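You operate a simulated robot arm through the tools that you are given. There is no shell and no other tool.

The job below is to be done with a simulated robot arm. You get a single attempt, and the scene is never put back.

## Task
Trim the red stick in the cream block to 55 C and store that.
Fine: grey knob, then the orange key; stand the stick back on the mat. Set down upright: red round stick.

It is judged by the outcome, as a careful person would: the job done as asked, and still so three seconds after it is handed in. It fails if anything else is knocked over, pushed out of place, dropped, spilled or broken.

## Robot
A 6-joint arm with a two-finger gripper, fixed in place. Base frame: the origin is on the floor under the middle of its stand, x ahead of it, y to its left, z up. Lengths are in mm, angles in rad, forces in N, time in s.
It reaches about 1637 mm from its shoulder. Its first joint turns from -2.897 to 2.897 rad. Payload 3.43 kg.
The TCP is the grasp point between the finger pads, 20 mm short of the fingertips. In the tool frame z runs along the fingers and y along their closing line. The gripper opens to 190 mm; its body begins 248 mm behind the TCP.
Orientation is that of the tool frame in the base frame, as a unit quaternion [w, x, y, z]. With the fingers straight down and closing along the base's y, the tool's x points along the base's -x, its y along +y and its z along -z.

## Interface
- The arm moves only by the tool step_arm. Its argument "commands" is a list of rows, each a list of 7 numbers: the gripper command, from -1 (fully open) to 1 (shut), values between in proportion, then the shift along the tool's x, y, z in mm, then the turn, a rotation vector about the tool's x, y, z in rad. In form: [[gripper, dx, dy, dz, ax, ay, az], ...]. A call has 1 to 20 rows; each row is the pose to reach, as a shift and turn from the pose commanded when the call began, along the tool's axes at that moment. Each row takes 0.2 s and may step no farther than 50 mm and 0.15 rad from the row before; otherwise, or with a gripper value out of range, the whole call is refused. A pose out of reach is approached as far as the arm can. The call stops where the force on the tool passes 50 N (or 10 N more than at its start, if that is more) or the arm is blocked; 0.2 s more then pass. The fingers move at their own pace (about 45 mm/s each) and stop on an object; they squeeze with about 34 N. The grip force told is the motor's: it shows also when the fingers shut on nothing. Time passes only in rows, and 0.2 s behind the last, so rows that repeat a pose let the fingers close. The reply holds the time, the measured pose of the TCP, the force on the tool along the base axes, the opening and the grip force, in the units named above and with some noise, with the torque about the TCP (base axes, N m) and any sound that the robot's microphone picked up.
- Cameras (640 x 400 px; columns grow to the right, rows downward): "scene" is fixed at [399.6, 498.5, 1562.7]; the picture's right is [-0.45, -0.89, 0.00], its down [-0.67, 0.34, -0.66] and it looks along [0.59, -0.30, -0.75] (base axes); focal length 320 px, centre (320, 200). "wrist" rides on the gripper at [70, -8, -288] in the tool frame; the picture's right is [0.12, 0.99, 0.00], its down [-0.96, 0.12, -0.25] and it looks along [-0.25, 0.03, 0.97] (tool axes); focal length 261 px, centre (320, 200). There is no depth. A picture from a camera that has moved, and an enlarged one, comes with that camera's place and axes in the base frame and with its lens.
- snapshot(camera): a new picture of that camera. No time passes.
- raise_lower(by): slides the trunk up (or, below 0, down) by that many mm; the arm rides with it, the base frame stays. It gives what a move gives, with no picture.
- close_up(camera, box): a new picture of the part [left, top, right, bottom] of that camera's present view, enlarged. No time passes.
- close_job(): hands the job in; it is judged then, once.

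Places have to be worked out from the pictures, the camera data and where the tool is seen. Open the gripper and draw the arm clear of the work before you hand the job in, unless the task says otherwise.

The tools are called after "Emit:" as a command line: name --pt "numbers of a row" for each row, then --argument value for the rest, lists and objects as JSON in quotes. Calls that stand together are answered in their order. step_arm: Moves the arm, as the interface text tells. Its arguments: {"type":"object","properties":{"commands":{"type":"array","items":{"type":"array","items":{"type":"number"}}}},"required":["commands"]} The other tools are called the same way: raise_lower (by) moves the trunk up or down; snapshot (camera) takes a picture; close_up (camera, box) takes an enlarged picture of a part of a camera's view; close_job () hands the job in.

At the start:

```text
t: 0.0
position: [730.7, 121.2, 1142.8]
ee_rot: [0.0, 0.0, 1.0, 0.001]
wrist_force: [-0.9, 0.1, -0.7]
moment: [-0.04, 0.01, 0.0]
finger_gap: 189.9
grasp_force: 0.0
trunk travel left (down, up): [-175.0, 65.0]
```

scene: 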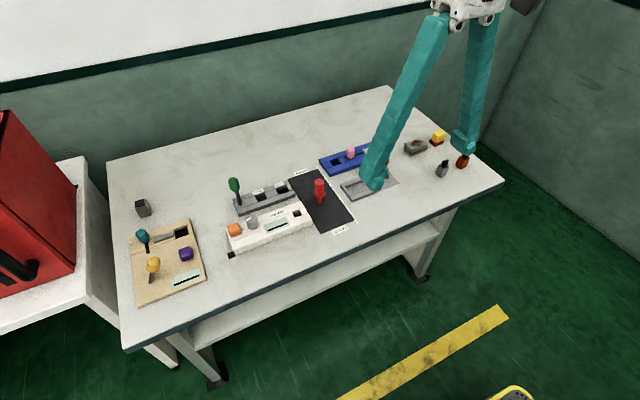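
wrist: 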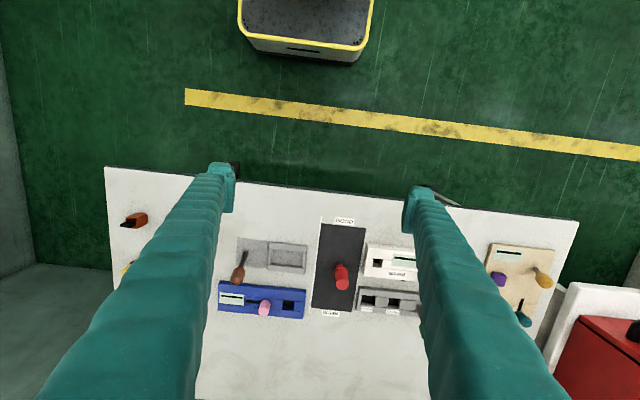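

I'll start by looking closely at the work area from both cameras.

Emit:
close_up --camera "scene" --box '[210, 160, 370, 260]'

Emit:
close_up --camera "wrist" --box '[300, 200, 460, 330]'

Emit:
close_up --camera "scene" --box '[220, 195, 320, 258]'

```text
4.00 times, centred on (290, 210) of scene
camera zoom: at [399.6, 498.5, 1562.7], right [-0.45, -0.89, 0.0], down [-0.67, 0.34, -0.66], along [0.59, -0.3, -0.75], focal length 1279 px, centre (440, 160)
```

zoom: 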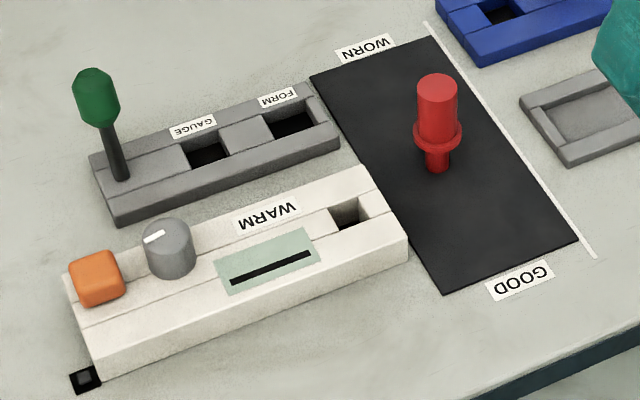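

```text
3.08 times, centred on (380, 265) of wrist
camera zoom: at [660.3, 112.3, 1430.7], right [-0.12, 0.99, 0.0], down [0.96, 0.12, 0.25], along [0.25, 0.03, -0.97], focal length 802 px, centre (135, 0)
```

zoom: 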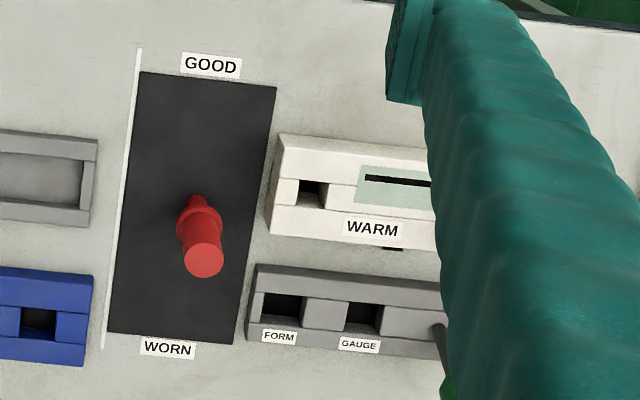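

```text
6.35 times, centred on (270, 226) of scene
camera zoom: at [399.6, 498.5, 1562.7], right [-0.45, -0.89, 0.0], down [-0.67, 0.34, -0.66], along [0.59, -0.3, -0.75], focal length 2030 px, centre (638, 32)
```

zoom: 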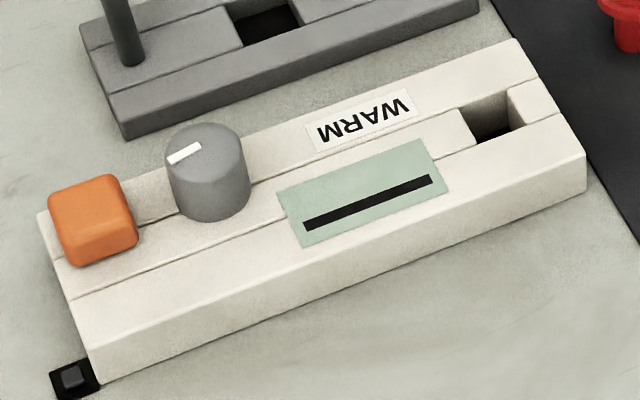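

Next I'll look at the other objects on the bench, including the black item at the cream block's end, so I know what to avoid.

Emit:
close_up --camera "scene" --box '[300, 120, 480, 230]'

Emit:
close_up --camera "scene" --box '[110, 190, 240, 320]'

Emit:
close_up --camera "scene" --box '[220, 235, 252, 260]'

Emit:
close_up --camera "wrist" --box '[440, 200, 600, 330]'

Emit:
close_up --camera "wrist" --box '[100, 180, 320, 330]'

```text
3.56 times, centred on (390, 175) of scene
camera zoom: at [399.6, 498.5, 1562.7], right [-0.45, -0.89, 0.0], down [-0.67, 0.34, -0.66], along [0.59, -0.3, -0.75], focal length 1137 px, centre (71, 289)
```

zoom: 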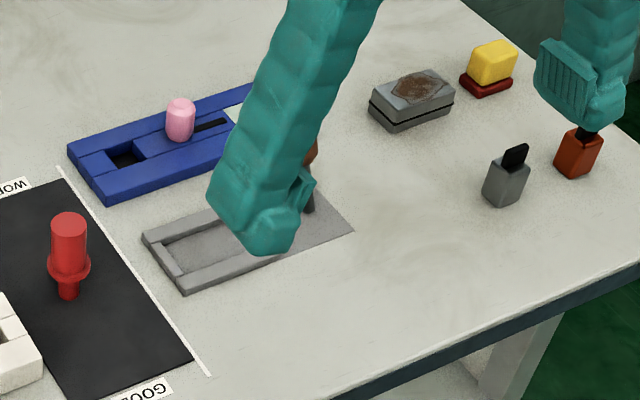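

```text
3.08 times, centred on (175, 255) of scene
camera zoom: at [399.6, 498.5, 1562.7], right [-0.45, -0.89, 0.0], down [-0.67, 0.34, -0.66], along [0.59, -0.3, -0.75], focal length 984 px, centre (766, 31)
```

zoom: 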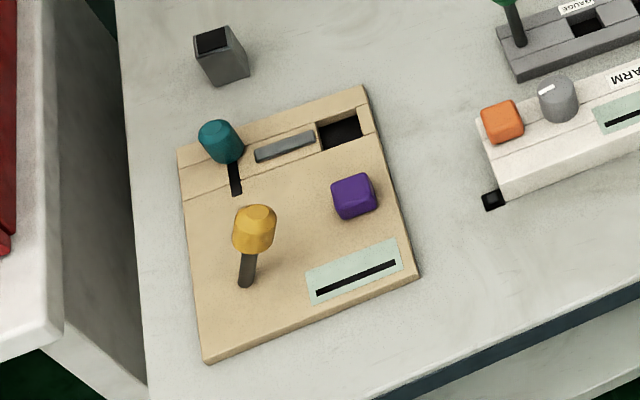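

```text
16.00 times, centred on (236, 248) of scene
camera zoom: at [399.6, 498.5, 1562.7], right [-0.45, -0.89, 0.0], down [-0.67, 0.34, -0.66], along [0.59, -0.3, -0.75], focal length 5117 px, centre (1664, -560)
```

zoom: 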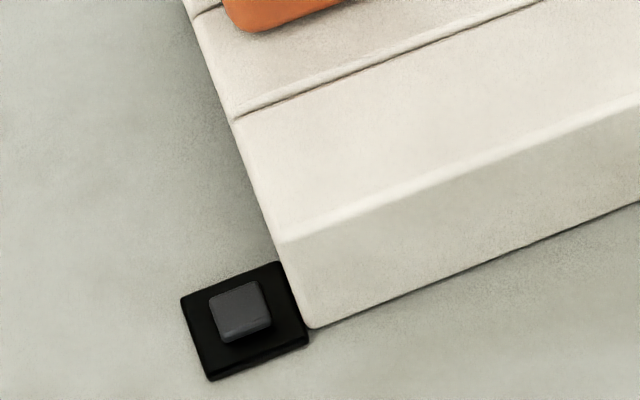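

```text
3.08 times, centred on (520, 265) of wrist
camera zoom: at [660.3, 112.3, 1430.7], right [-0.12, 0.99, 0.0], down [0.96, 0.12, 0.25], along [0.25, 0.03, -0.97], focal length 802 px, centre (-295, 0)
```

zoom: 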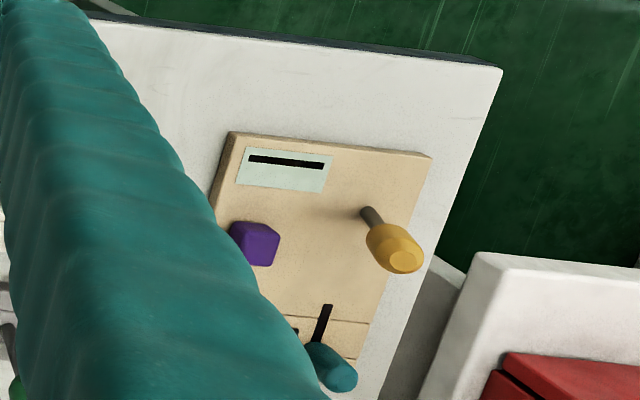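

```text
2.67 times, centred on (210, 255) of wrist
camera zoom: at [660.3, 112.3, 1430.7], right [-0.12, 0.99, 0.0], down [0.96, 0.12, 0.25], along [0.25, 0.03, -0.97], focal length 695 px, centre (613, 53)
```

zoom: 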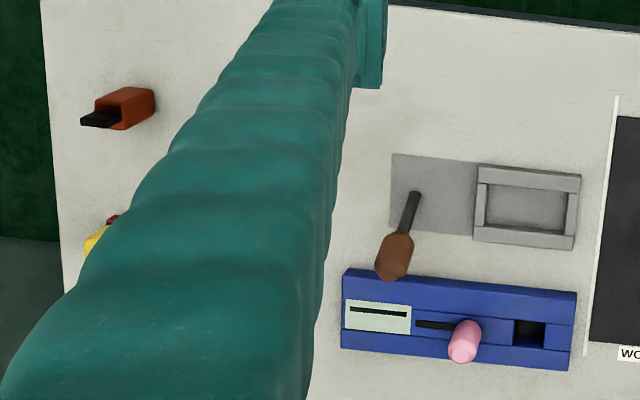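

The bench's red stick is near (984, 205) with its top around z≈905, and the displays all show a dash. I'll move the open gripper level over the stick to get a better wrist view.

Emit:
step_arm --pt "-1 -42 14 0 0 0 0" --pt "-1 -84 28 0 0 0 0" --pt "-1 -126 42 0 0 0 0" --pt "-1 -168 56 0 0 0 0" --pt "-1 -210 70 0 0 0 0" --pt "-1 -252 84 0 0 0 0" --pt "-1 -252 84 0 0 0 0"

Emit:
snapshot --camera "wrist"

Emit:
snapshot --camera "scene"

```text
t: 1.6
position: [982.2, 202.4, 1145.6]
ee_rot: [0.0, 0.0, 1.0, 0.0]
wrist_force: [0.3, 0.5, -0.4]
moment: [0.0, 0.07, 0.01]
finger_gap: 190.1
grasp_force: 0.2
trunk travel left (down, up): [-175.0, 65.0]
```

```text
taken
camera wrist: at [912.1, 193.3, 1432.7], right [-0.12, 0.99, 0.0], down [0.96, 0.12, 0.25], along [0.25, 0.03, -0.97], focal length 261 px, centre (320, 200)
```

wrist: 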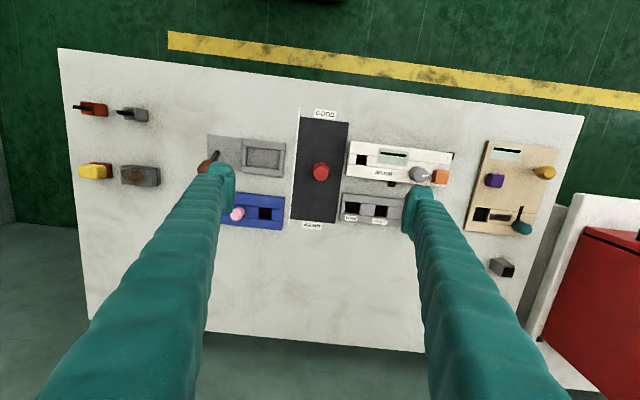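

```text
taken
```

scene: 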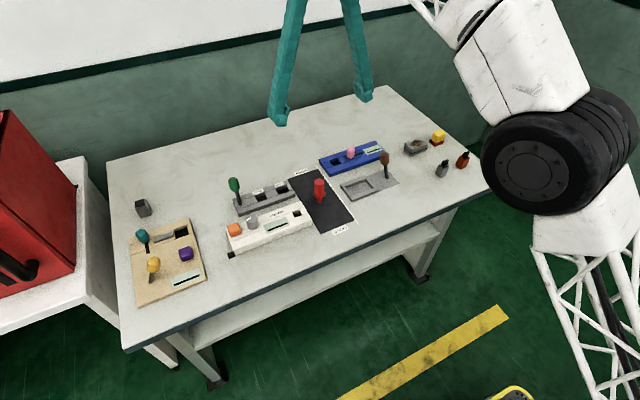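

The wrist camera now looks down on the mat and cream block. I'll enlarge those parts to measure positions.

Emit:
close_up --camera "wrist" --box '[280, 100, 464, 215]'

Emit:
close_up --camera "wrist" --box '[340, 130, 460, 205]'

Emit:
close_up --camera "scene" --box '[220, 160, 364, 250]'

```text
3.48 times, centred on (372, 158) of wrist
camera zoom: at [912.1, 193.3, 1432.7], right [-0.12, 0.99, 0.0], down [0.96, 0.12, 0.25], along [0.25, 0.03, -0.97], focal length 907 px, centre (139, 348)
```

zoom: 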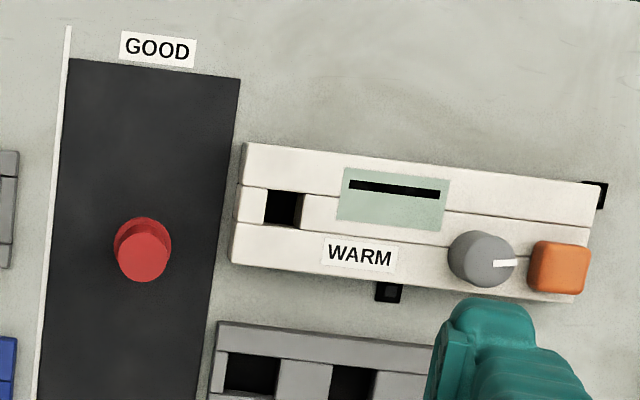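

```text
5.33 times, centred on (400, 168) of wrist
camera zoom: at [912.1, 193.3, 1432.7], right [-0.12, 0.99, 0.0], down [0.96, 0.12, 0.25], along [0.25, 0.03, -0.97], focal length 1390 px, centre (-107, 373)
```

zoom: 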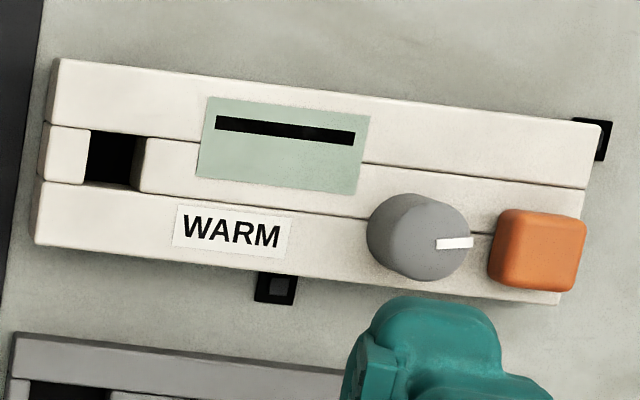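

```text
4.44 times, centred on (292, 205) of scene
camera zoom: at [399.6, 498.5, 1562.7], right [-0.45, -0.89, 0.0], down [-0.67, 0.34, -0.66], along [0.59, -0.3, -0.75], focal length 1421 px, centre (444, 178)
```

zoom: 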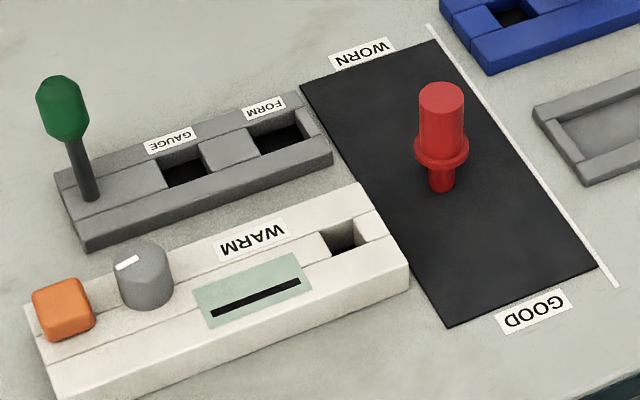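

The cream block lies parallel to base y (roughly x 921–1000, y 263–493). The knob is near (973, 416), the key near (973, 470) and the stick near (991, 206). I'll turn the gripper −90° so it closes along x, partly close it, and come down somewhat over the stick.

Emit:
step_arm --pt "0.2 -2 0 5 0 0 -0.1428" --pt "0.2 -4 0 15 0 0 -0.2856" --pt "0.2 -6 0 25 0 0 -0.4284" --pt "0.2 -8 0 35 0 0 -0.5712" --pt "0.2 -8 0 45 0 0 -0.714" --pt "0.2 -8 0 55 0 0 -0.8568" --pt "0.2 -8 0 65 0 0 -0.9996" --pt "0.2 -8 0 75 0 0 -1.1424" --pt "0.2 -8 0 85 0 0 -1.2852" --pt "0.2 -8 0 95 0 0 -1.428" --pt "0.2 -8 0 100 0 0 -1.5708" --pt "0.2 -8 0 100 0 0 -1.5708"

Emit:
snapshot --camera "wrist"

Emit:
snapshot --camera "scene"

```text
t: 4.2
position: [990.7, 203.8, 1043.6]
ee_rot: [0.0, 0.708, -0.706, 0.0]
wrist_force: [-0.2, -0.1, 0.1]
moment: [0.0, -0.01, 0.02]
finger_gap: 76.1
grasp_force: 0.1
trunk travel left (down, up): [-175.0, 65.0]
```

```text
taken
camera wrist: at [998.8, 134.3, 1331.1], right [-0.99, -0.12, 0.0], down [-0.12, 0.96, 0.25], along [-0.03, 0.25, -0.97], focal length 261 px, centre (320, 200)
```

wrist: 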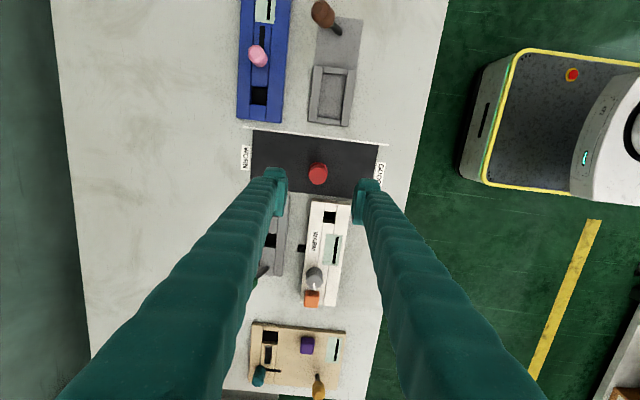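

```text
taken
```

scene: 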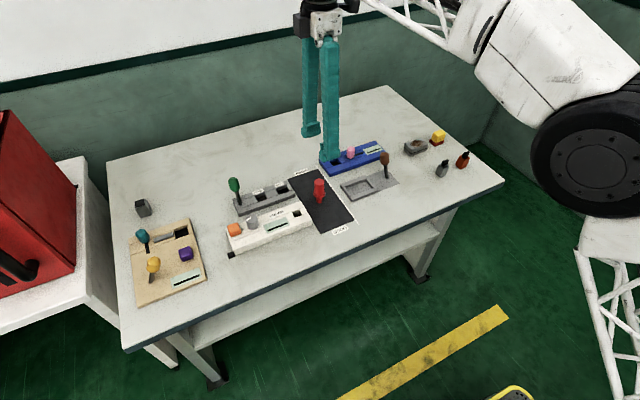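

The scene view stays clear and the gripper is now aligned along x. I'll zoom on the stick to refine its position and height before descending.

Emit:
close_up --camera "wrist" --box '[240, 125, 400, 225]'

Emit:
close_up --camera "wrist" --box '[270, 190, 380, 310]'

Emit:
close_up --camera "scene" --box '[280, 160, 360, 210]'

```text
4.00 times, centred on (320, 175) of wrist
camera zoom: at [998.8, 134.3, 1331.1], right [-0.99, -0.12, 0.0], down [-0.12, 0.96, 0.25], along [-0.03, 0.25, -0.97], focal length 1043 px, centre (320, 300)
```

zoom: 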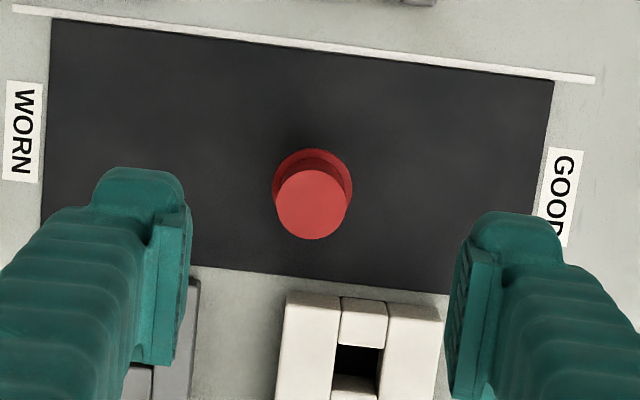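

```text
3.33 times, centred on (325, 250) of wrist
camera zoom: at [998.8, 134.3, 1331.1], right [-0.99, -0.12, 0.0], down [-0.12, 0.96, 0.25], along [-0.03, 0.25, -0.97], focal length 869 px, centre (303, 33)
```

zoom: 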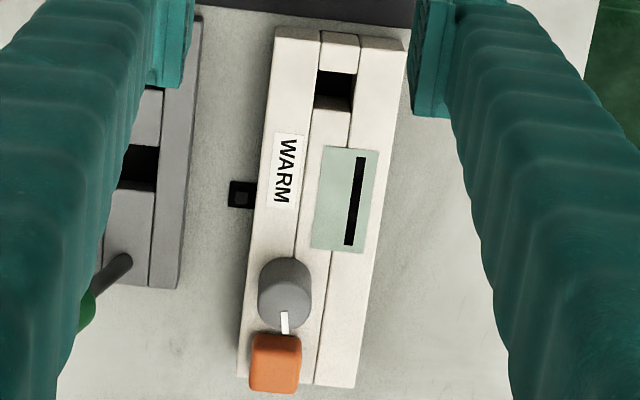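

```text
8.00 times, centred on (320, 185) of scene
camera zoom: at [399.6, 498.5, 1562.7], right [-0.45, -0.89, 0.0], down [-0.67, 0.34, -0.66], along [0.59, -0.3, -0.75], focal length 2558 px, centre (320, 320)
```

zoom: 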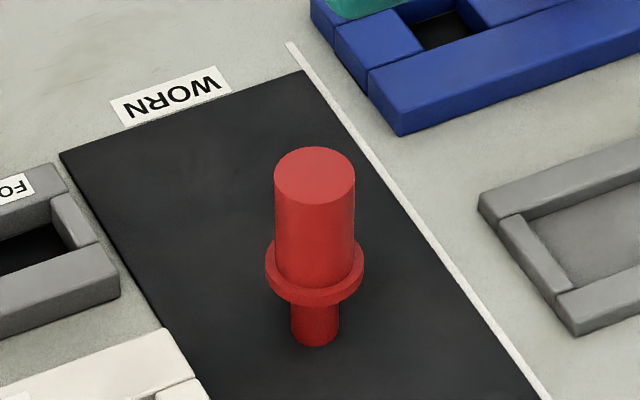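

The stick measures about 90 mm tall, with a 30 mm body, a collar about 50 mm below its top, and its top at z≈888 near (994, 207). I'll come down to just above it and look again to fine-tune.

Emit:
step_arm --pt "0.2 -3 -3 40 0 0 0" --pt "0.2 -3 -3 80 0 0 0" --pt "0.2 -3 -3 110 0 0 0" --pt "0.2 -3 -3 110 0 0 0"

Emit:
snapshot --camera "wrist"

Emit:
close_up --camera "wrist" --box '[240, 125, 400, 225]'

Emit:
close_up --camera "scene" --box '[260, 120, 388, 200]'

```text
t: 5.2
position: [993.0, 206.2, 932.2]
ee_rot: [0.0, -0.707, 0.707, 0.0]
wrist_force: [0.5, -0.3, -0.5]
moment: [0.05, -0.01, 0.02]
finger_gap: 76.2
grasp_force: 0.0
trunk travel left (down, up): [-175.0, 65.0]
```

```text
taken
camera wrist: at [1000.9, 136.9, 1220.0], right [-0.99, -0.12, 0.0], down [-0.12, 0.96, 0.25], along [-0.03, 0.25, -0.97], focal length 261 px, centre (320, 200)
```

wrist: 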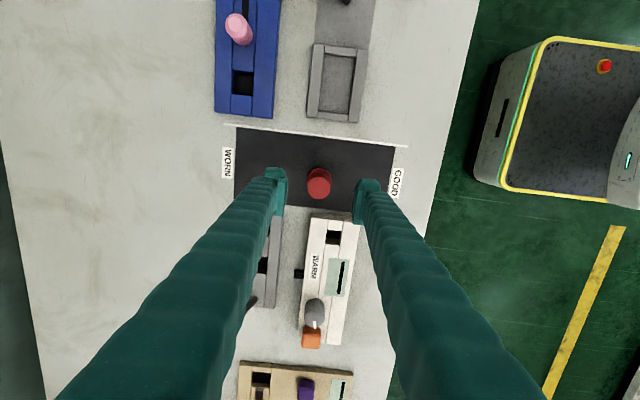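

```text
4.00 times, centred on (320, 175) of wrist
camera zoom: at [1000.9, 136.9, 1220.0], right [-0.99, -0.12, 0.0], down [-0.12, 0.96, 0.25], along [-0.03, 0.25, -0.97], focal length 1043 px, centre (320, 300)
```

zoom: 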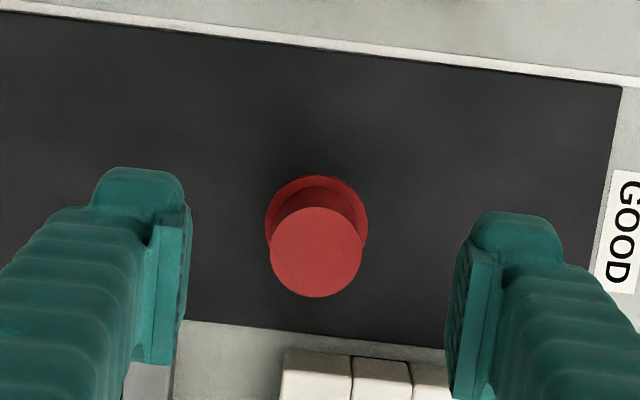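

```text
5.00 times, centred on (324, 160) of scene
camera zoom: at [399.6, 498.5, 1562.7], right [-0.45, -0.89, 0.0], down [-0.67, 0.34, -0.66], along [0.59, -0.3, -0.75], focal length 1599 px, centre (300, 400)
```

zoom: 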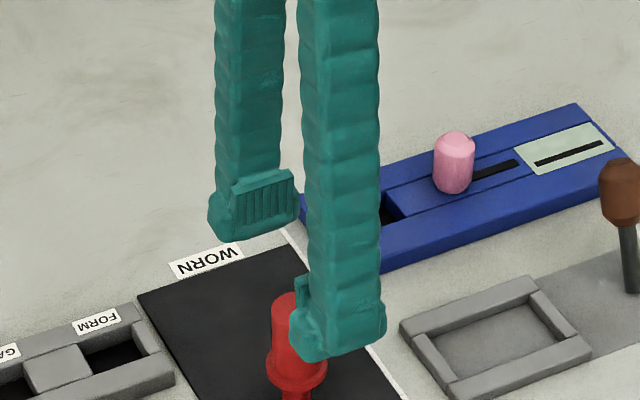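

The stick's top is at (993.8, 206.3, 888) and the TCP is within 1 mm of that axis. I'll descend to z≈868, with fingertips above the collar, and close on the body.

Emit:
step_arm --pt "0.2 0 -1 30 0 0 0" --pt "0.2 0 -1 50 0 0 0" --pt "0.2 0 -1 63 0 0 0" --pt "0.2 0 -1 63 0 0 0"

Emit:
close_up --camera "scene" --box '[260, 140, 388, 220]'

Emit:
close_up --camera "wrist" --box '[240, 125, 400, 225]'

```text
t: 6.2
position: [994.5, 208.5, 868.8]
ee_rot: [0.0, -0.707, 0.707, 0.0]
wrist_force: [0.5, -0.2, -0.3]
moment: [0.05, -0.02, 0.0]
finger_gap: 76.3
grasp_force: 0.0
trunk travel left (down, up): [-175.0, 65.0]
```

```text
5.00 times, centred on (324, 180) of scene
camera zoom: at [399.6, 498.5, 1562.7], right [-0.45, -0.89, 0.0], down [-0.67, 0.34, -0.66], along [0.59, -0.3, -0.75], focal length 1599 px, centre (300, 300)
```

zoom: 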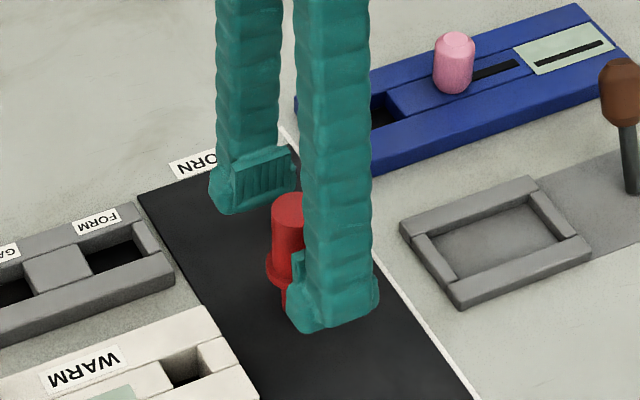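

```text
4.00 times, centred on (320, 175) of wrist
camera zoom: at [1003.8, 137.6, 1157.4], right [-0.99, -0.12, 0.0], down [-0.12, 0.96, 0.25], along [-0.03, 0.25, -0.97], focal length 1043 px, centre (320, 300)
```

zoom: 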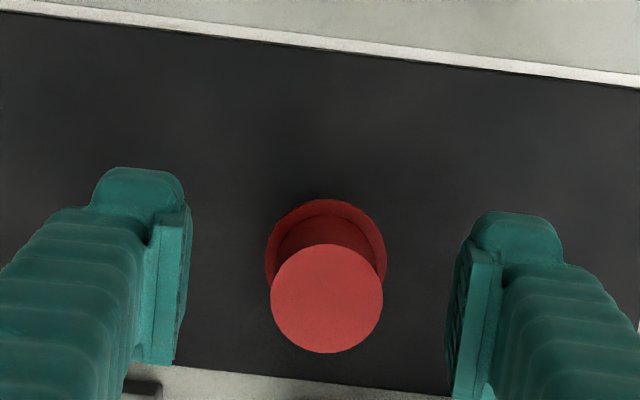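

The stick axis is at (993.6, 206.0) and the TCP is about 2 mm off in x, so I'll correct that first and then close on the body.

Emit:
step_arm --pt "0.2 1.5 2 0 0 0 0" --pt "0.4 1.5 2 0 0 0 0" --pt "0.55 1.5 2 0 0 0 0" --pt "0.65 1.5 2 0 0 0 0" --pt "1 1.5 2 0 0 0 0" --pt "1 1.5 2 0 0 0 0" --pt "1 1.5 2 0 0 0 0" --pt "1 1.5 2 0 0 0 0"

Emit:
close_up --camera "scene" --box '[260, 140, 388, 220]'

Emit:
close_up --camera "wrist" --box '[240, 125, 400, 225]'

```text
t: 8.0
position: [992.8, 206.8, 870.4]
ee_rot: [0.0, -0.707, 0.707, 0.0]
wrist_force: [0.7, -0.2, -0.6]
moment: [-0.02, 0.01, 0.0]
finger_gap: 27.7
grasp_force: 34.1
trunk travel left (down, up): [-175.0, 65.0]
```

```text
5.00 times, centred on (324, 180) of scene
camera zoom: at [399.6, 498.5, 1562.7], right [-0.45, -0.89, 0.0], down [-0.67, 0.34, -0.66], along [0.59, -0.3, -0.75], focal length 1599 px, centre (300, 300)
```

zoom: 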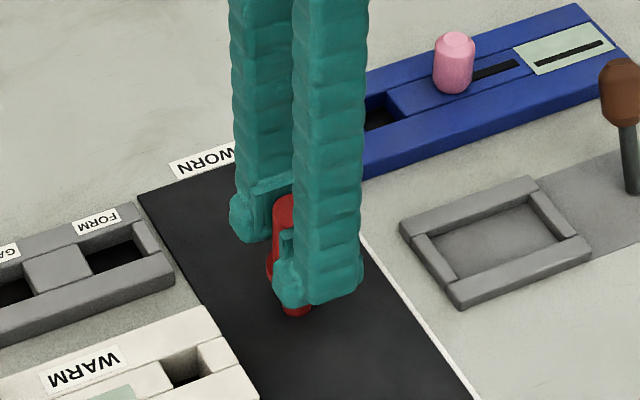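

```text
4.00 times, centred on (320, 175) of wrist
camera zoom: at [1001.5, 136.1, 1157.4], right [-0.99, -0.12, 0.0], down [-0.12, 0.96, 0.25], along [-0.03, 0.25, -0.97], focal length 1043 px, centre (320, 300)
```

zoom: 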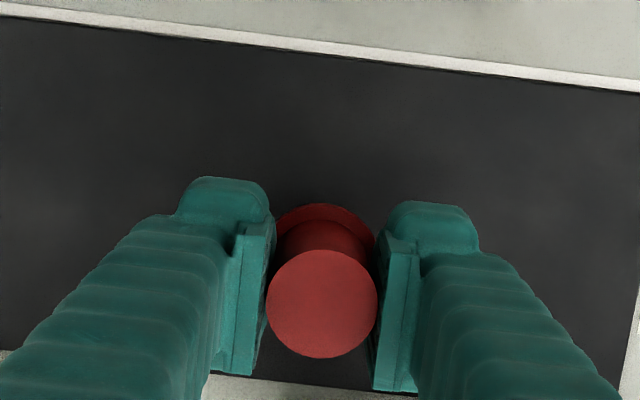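

The stick is held (gap 27.7 mm, 34 N) and was standing on the mat with the TCP at z≈869.4. I'll lift it straight up 100 mm and look toward the cream block's hole.

Emit:
step_arm --pt "1 0 0 -15 0 0 0" --pt "1 0 0 -40 0 0 0" --pt "1 0 0 -70 0 0 0" --pt "1 0 0 -100 0 0 0" --pt "1 0 0 -100 0 0 0"

Emit:
snapshot --camera "wrist"

Emit:
close_up --camera "scene" --box '[240, 120, 400, 220]'

Emit:
close_up --camera "wrist" --box '[260, 180, 388, 260]'

```text
t: 9.2
position: [992.6, 204.6, 969.3]
ee_rot: [0.0, 0.707, -0.707, 0.0]
wrist_force: [0.0, 0.0, -0.5]
moment: [0.0, 0.03, 0.01]
finger_gap: 27.6
grasp_force: 33.8
trunk travel left (down, up): [-175.0, 65.0]
```

```text
taken
camera wrist: at [1001.0, 134.3, 1257.7], right [-0.99, -0.12, 0.0], down [-0.12, 0.96, 0.25], along [-0.03, 0.25, -0.97], focal length 261 px, centre (320, 200)
```

wrist: 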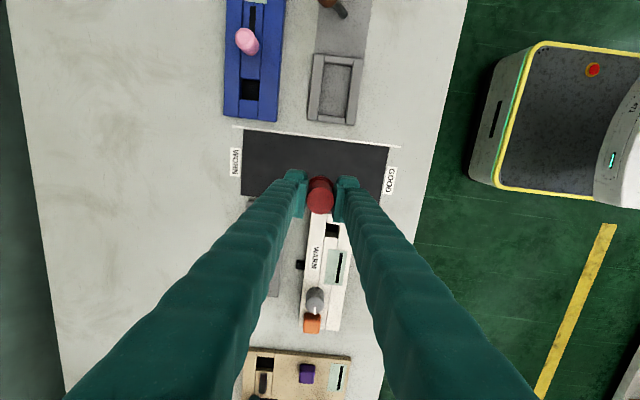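

```text
4.00 times, centred on (320, 170) of scene
camera zoom: at [399.6, 498.5, 1562.7], right [-0.45, -0.89, 0.0], down [-0.67, 0.34, -0.66], along [0.59, -0.3, -0.75], focal length 1279 px, centre (320, 320)
```

zoom: 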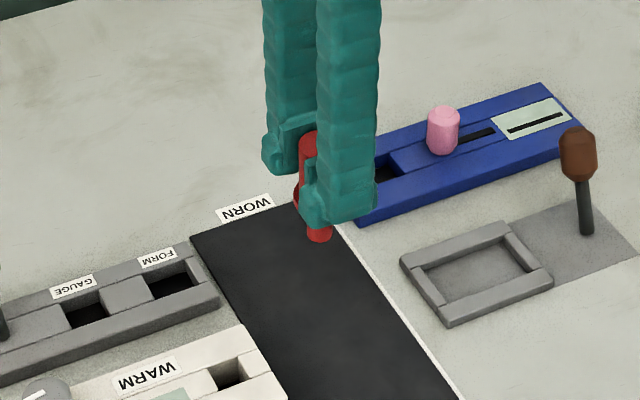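

```text
5.00 times, centred on (324, 220) of wrist
camera zoom: at [1001.0, 134.3, 1257.7], right [-0.99, -0.12, 0.0], down [-0.12, 0.96, 0.25], along [-0.03, 0.25, -0.97], focal length 1303 px, centre (300, 100)
```

zoom: 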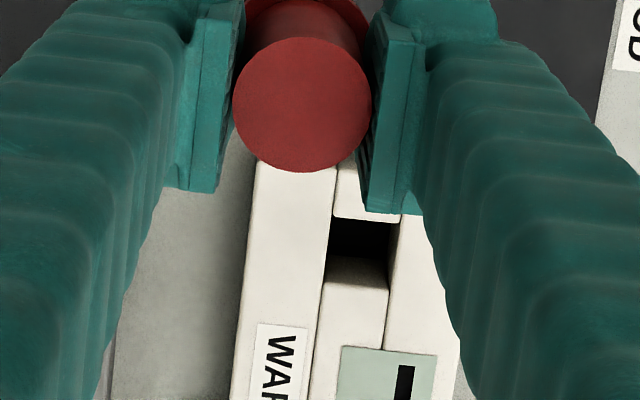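

The stick lifted cleanly. Several views put the hole centre at about (961, 294) with the block top at z≈836 and an opening of about 23 mm, against a 19 mm shaft. I'll carry the stick over the hole at safe height, lower until its tip is about 10 mm above the block, and check alignment.

Emit:
step_arm --pt "1 -30 10.5 0 0 0 0" --pt "1 -60 21 0 0 0 0" --pt "1 -89.7 31.7 0 0 0 0" --pt "1 -89.7 31.7 20 0 0 0" --pt "1 -89.7 31.7 40 0 0 0" --pt "1 -89.7 31.7 50 0 0 0" --pt "1 -89.7 31.7 50 0 0 0"

Emit:
close_up --camera "scene" --box '[250, 160, 346, 220]'

Emit:
snapshot --camera "wrist"

Emit:
close_up --camera "wrist" --box '[260, 180, 388, 260]'

```text
t: 10.8
position: [960.2, 295.0, 919.2]
ee_rot: [0.0, -0.707, 0.707, 0.0]
wrist_force: [0.0, -1.2, -0.4]
moment: [-0.02, 0.0, 0.0]
finger_gap: 27.3
grasp_force: 34.2
trunk travel left (down, up): [-175.0, 65.0]
```

```text
6.67 times, centred on (298, 190) of scene
camera zoom: at [399.6, 498.5, 1562.7], right [-0.45, -0.89, 0.0], down [-0.67, 0.34, -0.66], along [0.59, -0.3, -0.75], focal length 2132 px, centre (467, 267)
```

zoom: 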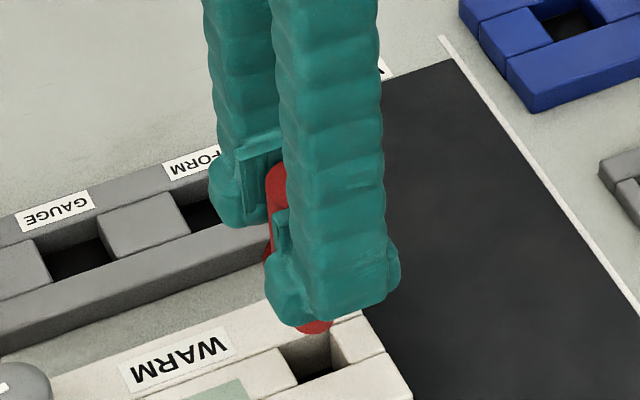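

```text
taken
camera wrist: at [968.7, 225.0, 1207.8], right [-0.99, -0.12, 0.0], down [-0.12, 0.96, 0.25], along [-0.03, 0.25, -0.97], focal length 261 px, centre (320, 200)
```

wrist: 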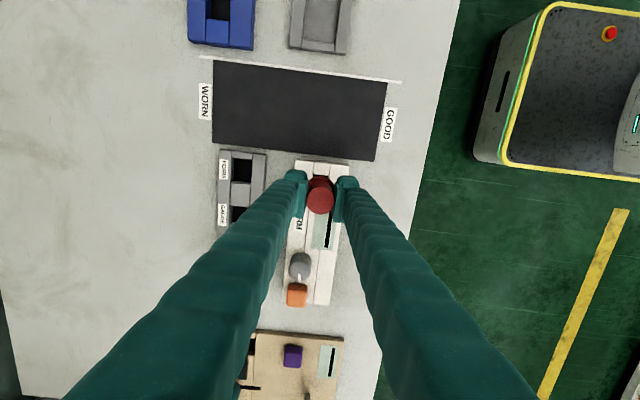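

```text
5.00 times, centred on (324, 220) of wrist
camera zoom: at [968.7, 225.0, 1207.8], right [-0.99, -0.12, 0.0], down [-0.12, 0.96, 0.25], along [-0.03, 0.25, -0.97], focal length 1303 px, centre (300, 100)
```

zoom: 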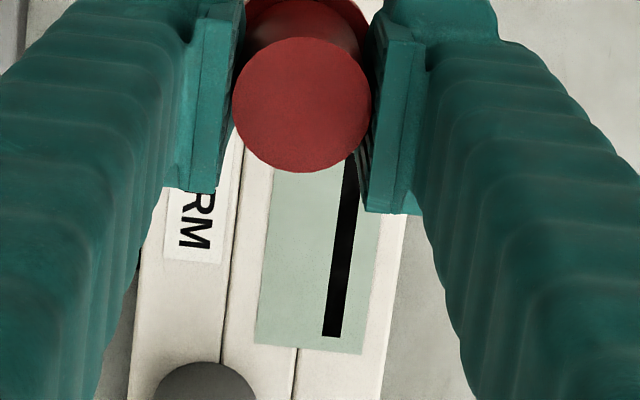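

The stick tip is just above the hole. I'll zoom in more on the tip and hole from the scene and wrist cameras.

Emit:
close_up --camera "scene" --box '[280, 194, 320, 219]'

Emit:
close_up --camera "wrist" --box '[280, 150, 360, 200]'

```text
16.00 times, centred on (300, 206) of scene
camera zoom: at [399.6, 498.5, 1562.7], right [-0.45, -0.89, 0.0], down [-0.67, 0.34, -0.66], along [0.59, -0.3, -0.75], focal length 5117 px, centre (640, 96)
```

zoom: 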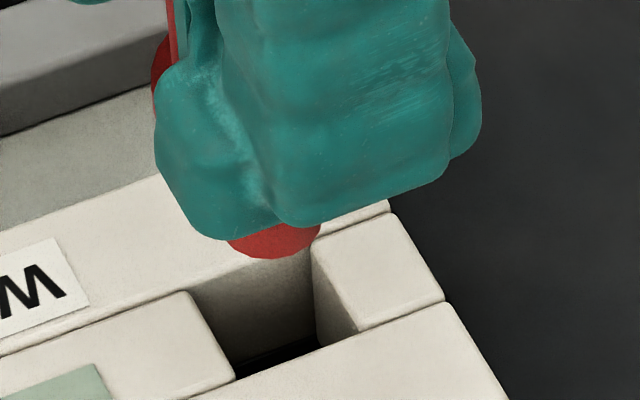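

```text
8.00 times, centred on (320, 175) of wrist
camera zoom: at [968.7, 225.0, 1207.8], right [-0.99, -0.12, 0.0], down [-0.12, 0.96, 0.25], along [-0.03, 0.25, -0.97], focal length 2085 px, centre (320, 400)
```

zoom: 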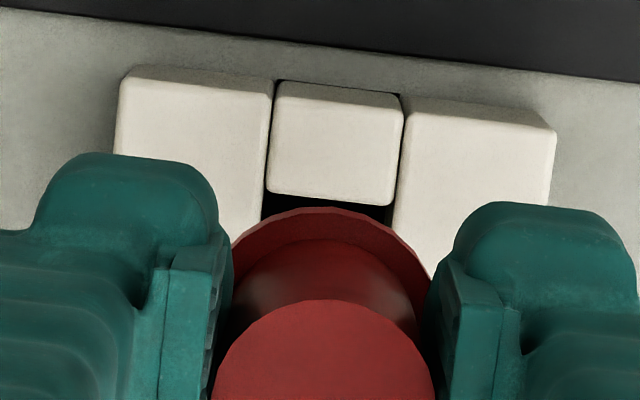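

Combining views, the hole is about 23 × 24 mm, centred near (960.7, 296.3), with the block top around z≈830. I'll nudge +1.5 mm in y, lower 15 mm (the tip should still be above the surface) and re-check.

Emit:
step_arm --pt "1 -1.5 0.2 5 0 0 0" --pt "1 -1.5 0.2 10 0 0 0" --pt "1 -1.5 0.2 15 0 0 0" --pt "1 -1.5 0.2 15 0 0 0"

Emit:
close_up --camera "scene" --box '[280, 194, 320, 219]'

Emit:
close_up --camera "wrist" --box '[280, 150, 360, 200]'

```text
t: 11.8
position: [960.5, 296.7, 903.5]
ee_rot: [0.0, -0.707, 0.707, 0.0]
wrist_force: [0.3, -0.4, -0.3]
moment: [-0.02, 0.01, -0.02]
finger_gap: 27.5
grasp_force: 33.6
trunk travel left (down, up): [-175.0, 65.0]
```

```text
16.00 times, centred on (300, 206) of scene
camera zoom: at [399.6, 498.5, 1562.7], right [-0.45, -0.89, 0.0], down [-0.67, 0.34, -0.66], along [0.59, -0.3, -0.75], focal length 5117 px, centre (640, 96)
```

zoom: 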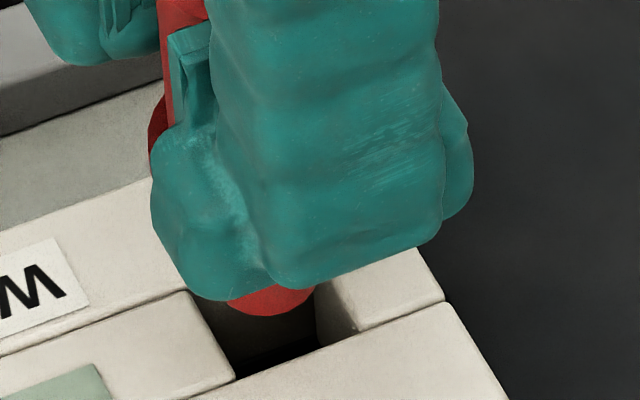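

```text
8.00 times, centred on (320, 175) of wrist
camera zoom: at [969.1, 226.7, 1192.2], right [-0.99, -0.12, 0.0], down [-0.12, 0.96, 0.25], along [-0.03, 0.25, -0.97], focal length 2085 px, centre (320, 400)
```

zoom: 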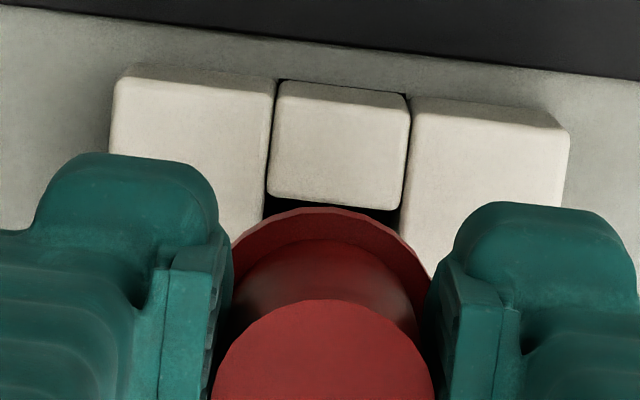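

The tip projects to within about 1 mm of the hole centre in the scene view. I'll lower another 7 mm in small steps and check again.

Emit:
step_arm --pt "1 0 0 3 0 0 0" --pt "1 0 0 6 0 0 0" --pt "1 0 0 8 0 0 0" --pt "1 0 0 8 0 0 0"

Emit:
close_up --camera "scene" --box '[280, 194, 320, 219]'

Emit:
close_up --camera "wrist" --box '[280, 150, 360, 200]'

```text
t: 12.8
position: [961.9, 297.3, 897.3]
ee_rot: [0.0, 0.707, -0.707, 0.0]
wrist_force: [0.4, 0.1, -0.5]
moment: [0.0, 0.0, 0.01]
finger_gap: 27.6
grasp_force: 34.1
trunk travel left (down, up): [-175.0, 65.0]
```

```text
16.00 times, centred on (300, 206) of scene
camera zoom: at [399.6, 498.5, 1562.7], right [-0.45, -0.89, 0.0], down [-0.67, 0.34, -0.66], along [0.59, -0.3, -0.75], focal length 5117 px, centre (640, 96)
```

zoom: 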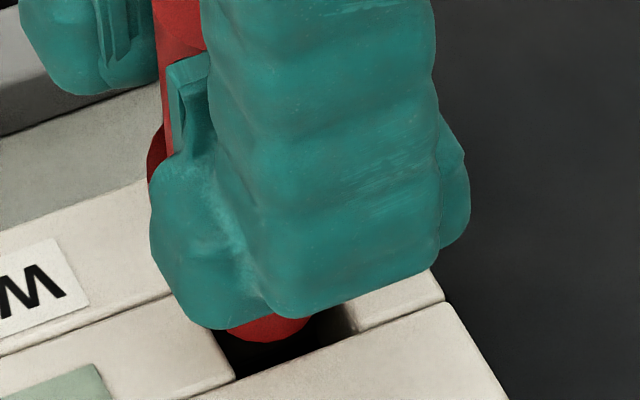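

```text
8.00 times, centred on (320, 175) of wrist
camera zoom: at [969.5, 227.2, 1184.2], right [-0.99, -0.12, 0.0], down [-0.12, 0.96, 0.25], along [-0.03, 0.25, -0.97], focal length 2085 px, centre (320, 400)
```

zoom: 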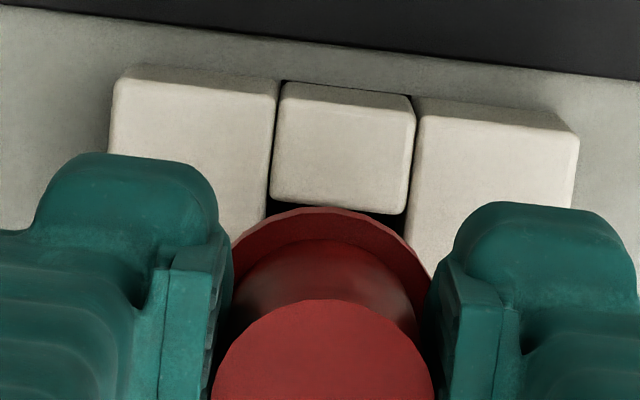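

The tip is now at the mouth, centred to within about 1 mm with no contact force. I'll apply a small correction (x −0.8, y −0.6) and lower it 12 mm further, watching the forces.

Emit:
step_arm --pt "1 0.6 0.8 0 0 0 0" --pt "1 0.6 0.8 3 0 0 0" --pt "1 0.6 0.8 6 0 0 0" --pt "1 0.6 0.8 9 0 0 0" --pt "1 0.6 0.8 12 0 0 0" --pt "1 0.6 0.8 12 0 0 0"

Emit:
close_up --camera "scene" --box '[280, 194, 320, 219]'

Emit:
close_up --camera "wrist" --box '[280, 150, 360, 200]'

```text
t: 14.2
position: [960.0, 297.2, 884.5]
ee_rot: [0.0, -0.707, 0.708, -0.001]
wrist_force: [1.1, 0.5, 0.9]
moment: [-0.01, -0.04, 0.0]
finger_gap: 27.4
grasp_force: 33.9
trunk travel left (down, up): [-175.0, 65.0]
```

```text
16.00 times, centred on (300, 206) of scene
camera zoom: at [399.6, 498.5, 1562.7], right [-0.45, -0.89, 0.0], down [-0.67, 0.34, -0.66], along [0.59, -0.3, -0.75], focal length 5117 px, centre (640, 96)
```

zoom: 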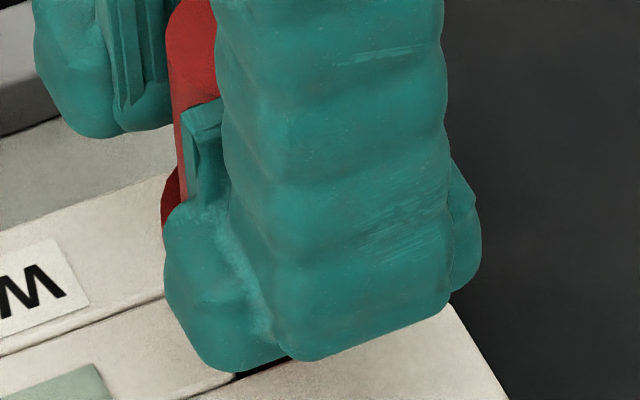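

```text
8.00 times, centred on (320, 175) of wrist
camera zoom: at [968.7, 225.9, 1172.7], right [-0.99, -0.12, 0.0], down [-0.12, 0.96, 0.25], along [-0.03, 0.25, -0.97], focal length 2085 px, centre (320, 400)
```

zoom: 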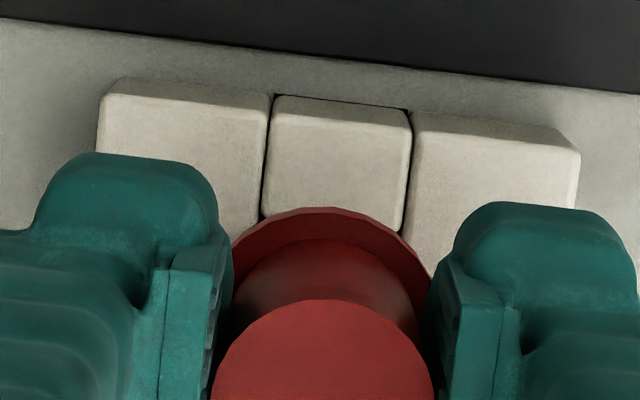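

There is no contact and the shaft is going into the hole. I'll keep lowering in small steps until it seats.

Emit:
step_arm --pt "1 0 0 3 0 0 0" --pt "1 0 0 6 0 0 0" --pt "1 0 0 8 0 0 0" --pt "1 0 0 10 0 0 0" --pt "1 0 0 10 0 0 0"

Emit:
close_up --camera "wrist" --box '[280, 150, 360, 200]'

Emit:
close_up --camera "scene" --box '[230, 175, 326, 235]'

```text
t: 15.4
position: [959.9, 296.9, 874.4]
ee_rot: [0.001, 0.707, -0.707, 0.0]
wrist_force: [-0.3, -0.1, -0.9]
moment: [-0.02, -0.02, -0.02]
finger_gap: 27.3
grasp_force: 34.3
trunk travel left (down, up): [-175.0, 65.0]
```

```text
8.00 times, centred on (320, 175) of wrist
camera zoom: at [969.0, 226.9, 1162.4], right [-0.99, -0.12, 0.0], down [-0.12, 0.96, 0.25], along [-0.03, 0.25, -0.97], focal length 2085 px, centre (320, 400)
```

zoom: 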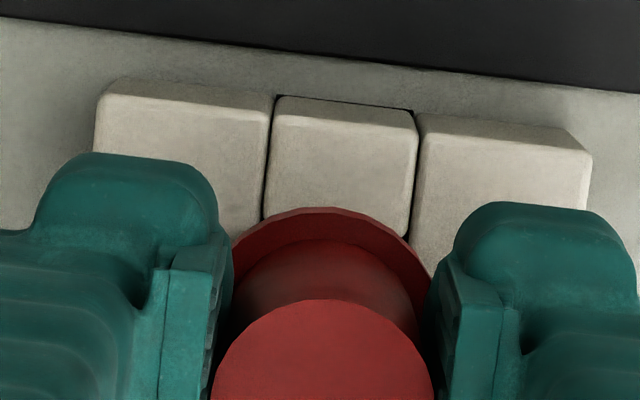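

```text
6.67 times, centred on (278, 205) of scene
camera zoom: at [399.6, 498.5, 1562.7], right [-0.45, -0.89, 0.0], down [-0.67, 0.34, -0.66], along [0.59, -0.3, -0.75], focal length 2132 px, centre (600, 167)
```

zoom: 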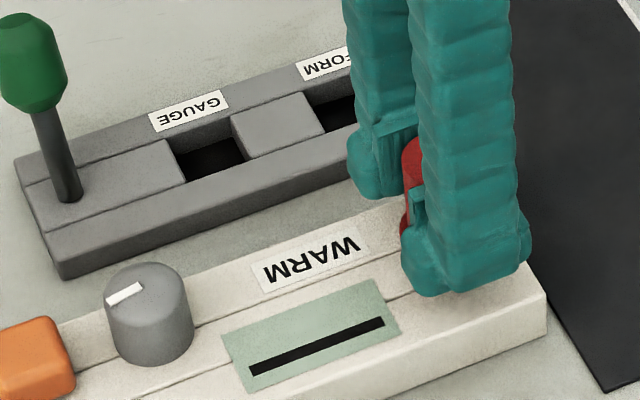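

There's still no contact at TCP z≈874. I'll continue down in 1.5 mm steps and check the force.

Emit:
step_arm --pt "1 0 0 1.5 0 0 0" --pt "1 0 0 3 0 0 0" --pt "1 0 0 4 0 0 0" --pt "1 0 0 4 0 0 0"

Emit:
close_up --camera "wrist" --box '[280, 150, 360, 200]'

Emit:
close_up --camera "scene" --box '[260, 194, 320, 232]'

```text
t: 16.4
position: [959.4, 297.2, 871.0]
ee_rot: [0.0, -0.707, 0.707, 0.0]
wrist_force: [-0.5, -0.5, -0.9]
moment: [0.02, -0.04, -0.01]
finger_gap: 27.6
grasp_force: 33.6
trunk travel left (down, up): [-175.0, 65.0]
```

```text
8.00 times, centred on (320, 175) of wrist
camera zoom: at [968.6, 226.7, 1158.5], right [-0.99, -0.12, 0.0], down [-0.12, 0.96, 0.25], along [-0.03, 0.25, -0.97], focal length 2085 px, centre (320, 400)
```

zoom: 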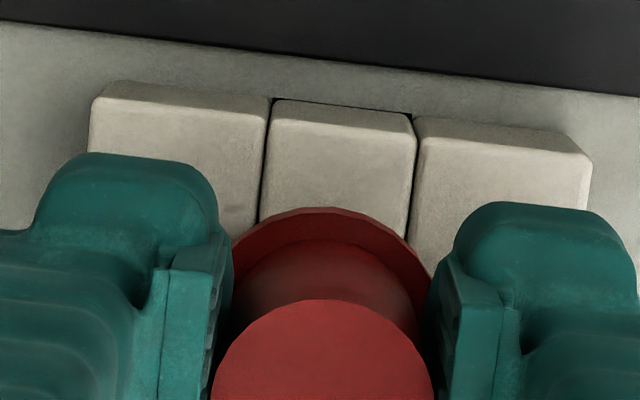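

```text
10.53 times, centred on (290, 213) of scene
camera zoom: at [399.6, 498.5, 1562.7], right [-0.45, -0.89, 0.0], down [-0.67, 0.34, -0.66], along [0.59, -0.3, -0.75], focal length 3366 px, centre (636, 63)
```

zoom: 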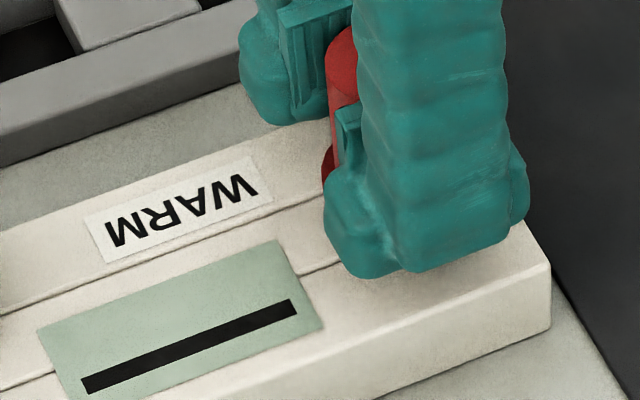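

Still no contact. I'll continue a few more millimetres in 1 mm steps.

Emit:
step_arm --pt "1 0 0 1 0 0 0" --pt "1 0 0 2 0 0 0" --pt "1 0 0 3 0 0 0" --pt "1 0 0 3 0 0 0"

Emit:
close_up --camera "scene" --box '[260, 194, 320, 232]'

```text
t: 17.4
position: [959.5, 297.0, 868.0]
ee_rot: [0.0, 0.707, -0.707, 0.0]
wrist_force: [-0.2, -0.1, 0.3]
moment: [-0.02, 0.02, -0.01]
finger_gap: 27.5
grasp_force: 34.2
trunk travel left (down, up): [-175.0, 65.0]
```

```text
10.53 times, centred on (290, 213) of scene
camera zoom: at [399.6, 498.5, 1562.7], right [-0.45, -0.89, 0.0], down [-0.67, 0.34, -0.66], along [0.59, -0.3, -0.75], focal length 3366 px, centre (636, 63)
```

zoom: 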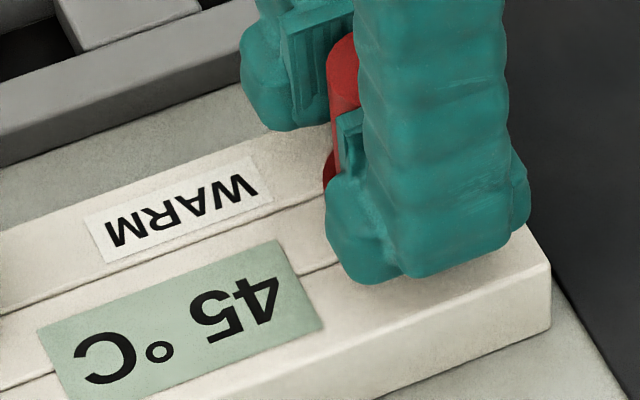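

The display now reads 45 °C, so the stick is recognised. I'll keep lowering gently until I feel it seat, so it won't drop when released.

Emit:
step_arm --pt "1 0 0 1 0 0 0" --pt "1 0 0 2 0 0 0" --pt "1 0 0 3 0 0 0" --pt "1 0 0 3 0 0 0"

Emit:
close_up --camera "scene" --box '[260, 194, 320, 232]'

Emit:
close_up --camera "wrist" --box '[280, 150, 360, 200]'

```text
t: 18.4
position: [960.9, 296.7, 866.5]
ee_rot: [-0.001, 0.707, -0.707, 0.0]
wrist_force: [2.6, 0.6, 10.9]
moment: [-0.04, -0.07, 0.0]
finger_gap: 27.4
grasp_force: 34.1
trunk travel left (down, up): [-175.0, 65.0]
```

```text
10.53 times, centred on (290, 213) of scene
camera zoom: at [399.6, 498.5, 1562.7], right [-0.45, -0.89, 0.0], down [-0.67, 0.34, -0.66], along [0.59, -0.3, -0.75], focal length 3366 px, centre (636, 63)
```

zoom: 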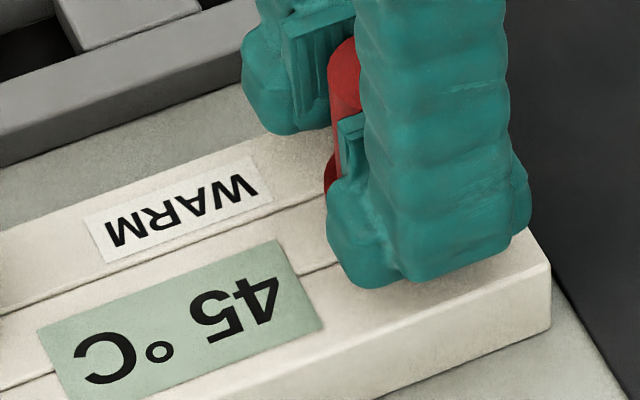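

```text
8.00 times, centred on (320, 175) of wrist
camera zoom: at [968.2, 226.2, 1154.1], right [-0.99, -0.12, 0.0], down [-0.12, 0.96, 0.25], along [-0.03, 0.25, -0.97], focal length 2085 px, centre (320, 400)
```

zoom: 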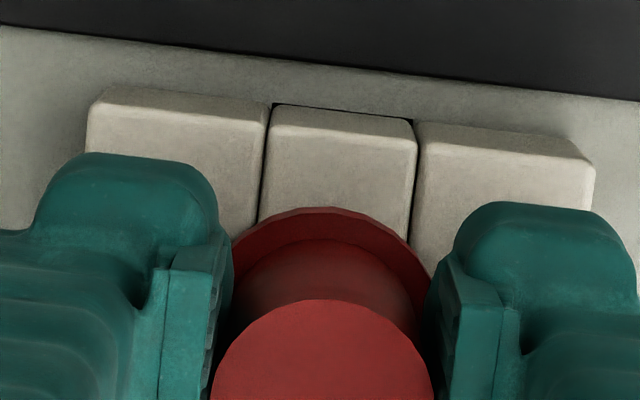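

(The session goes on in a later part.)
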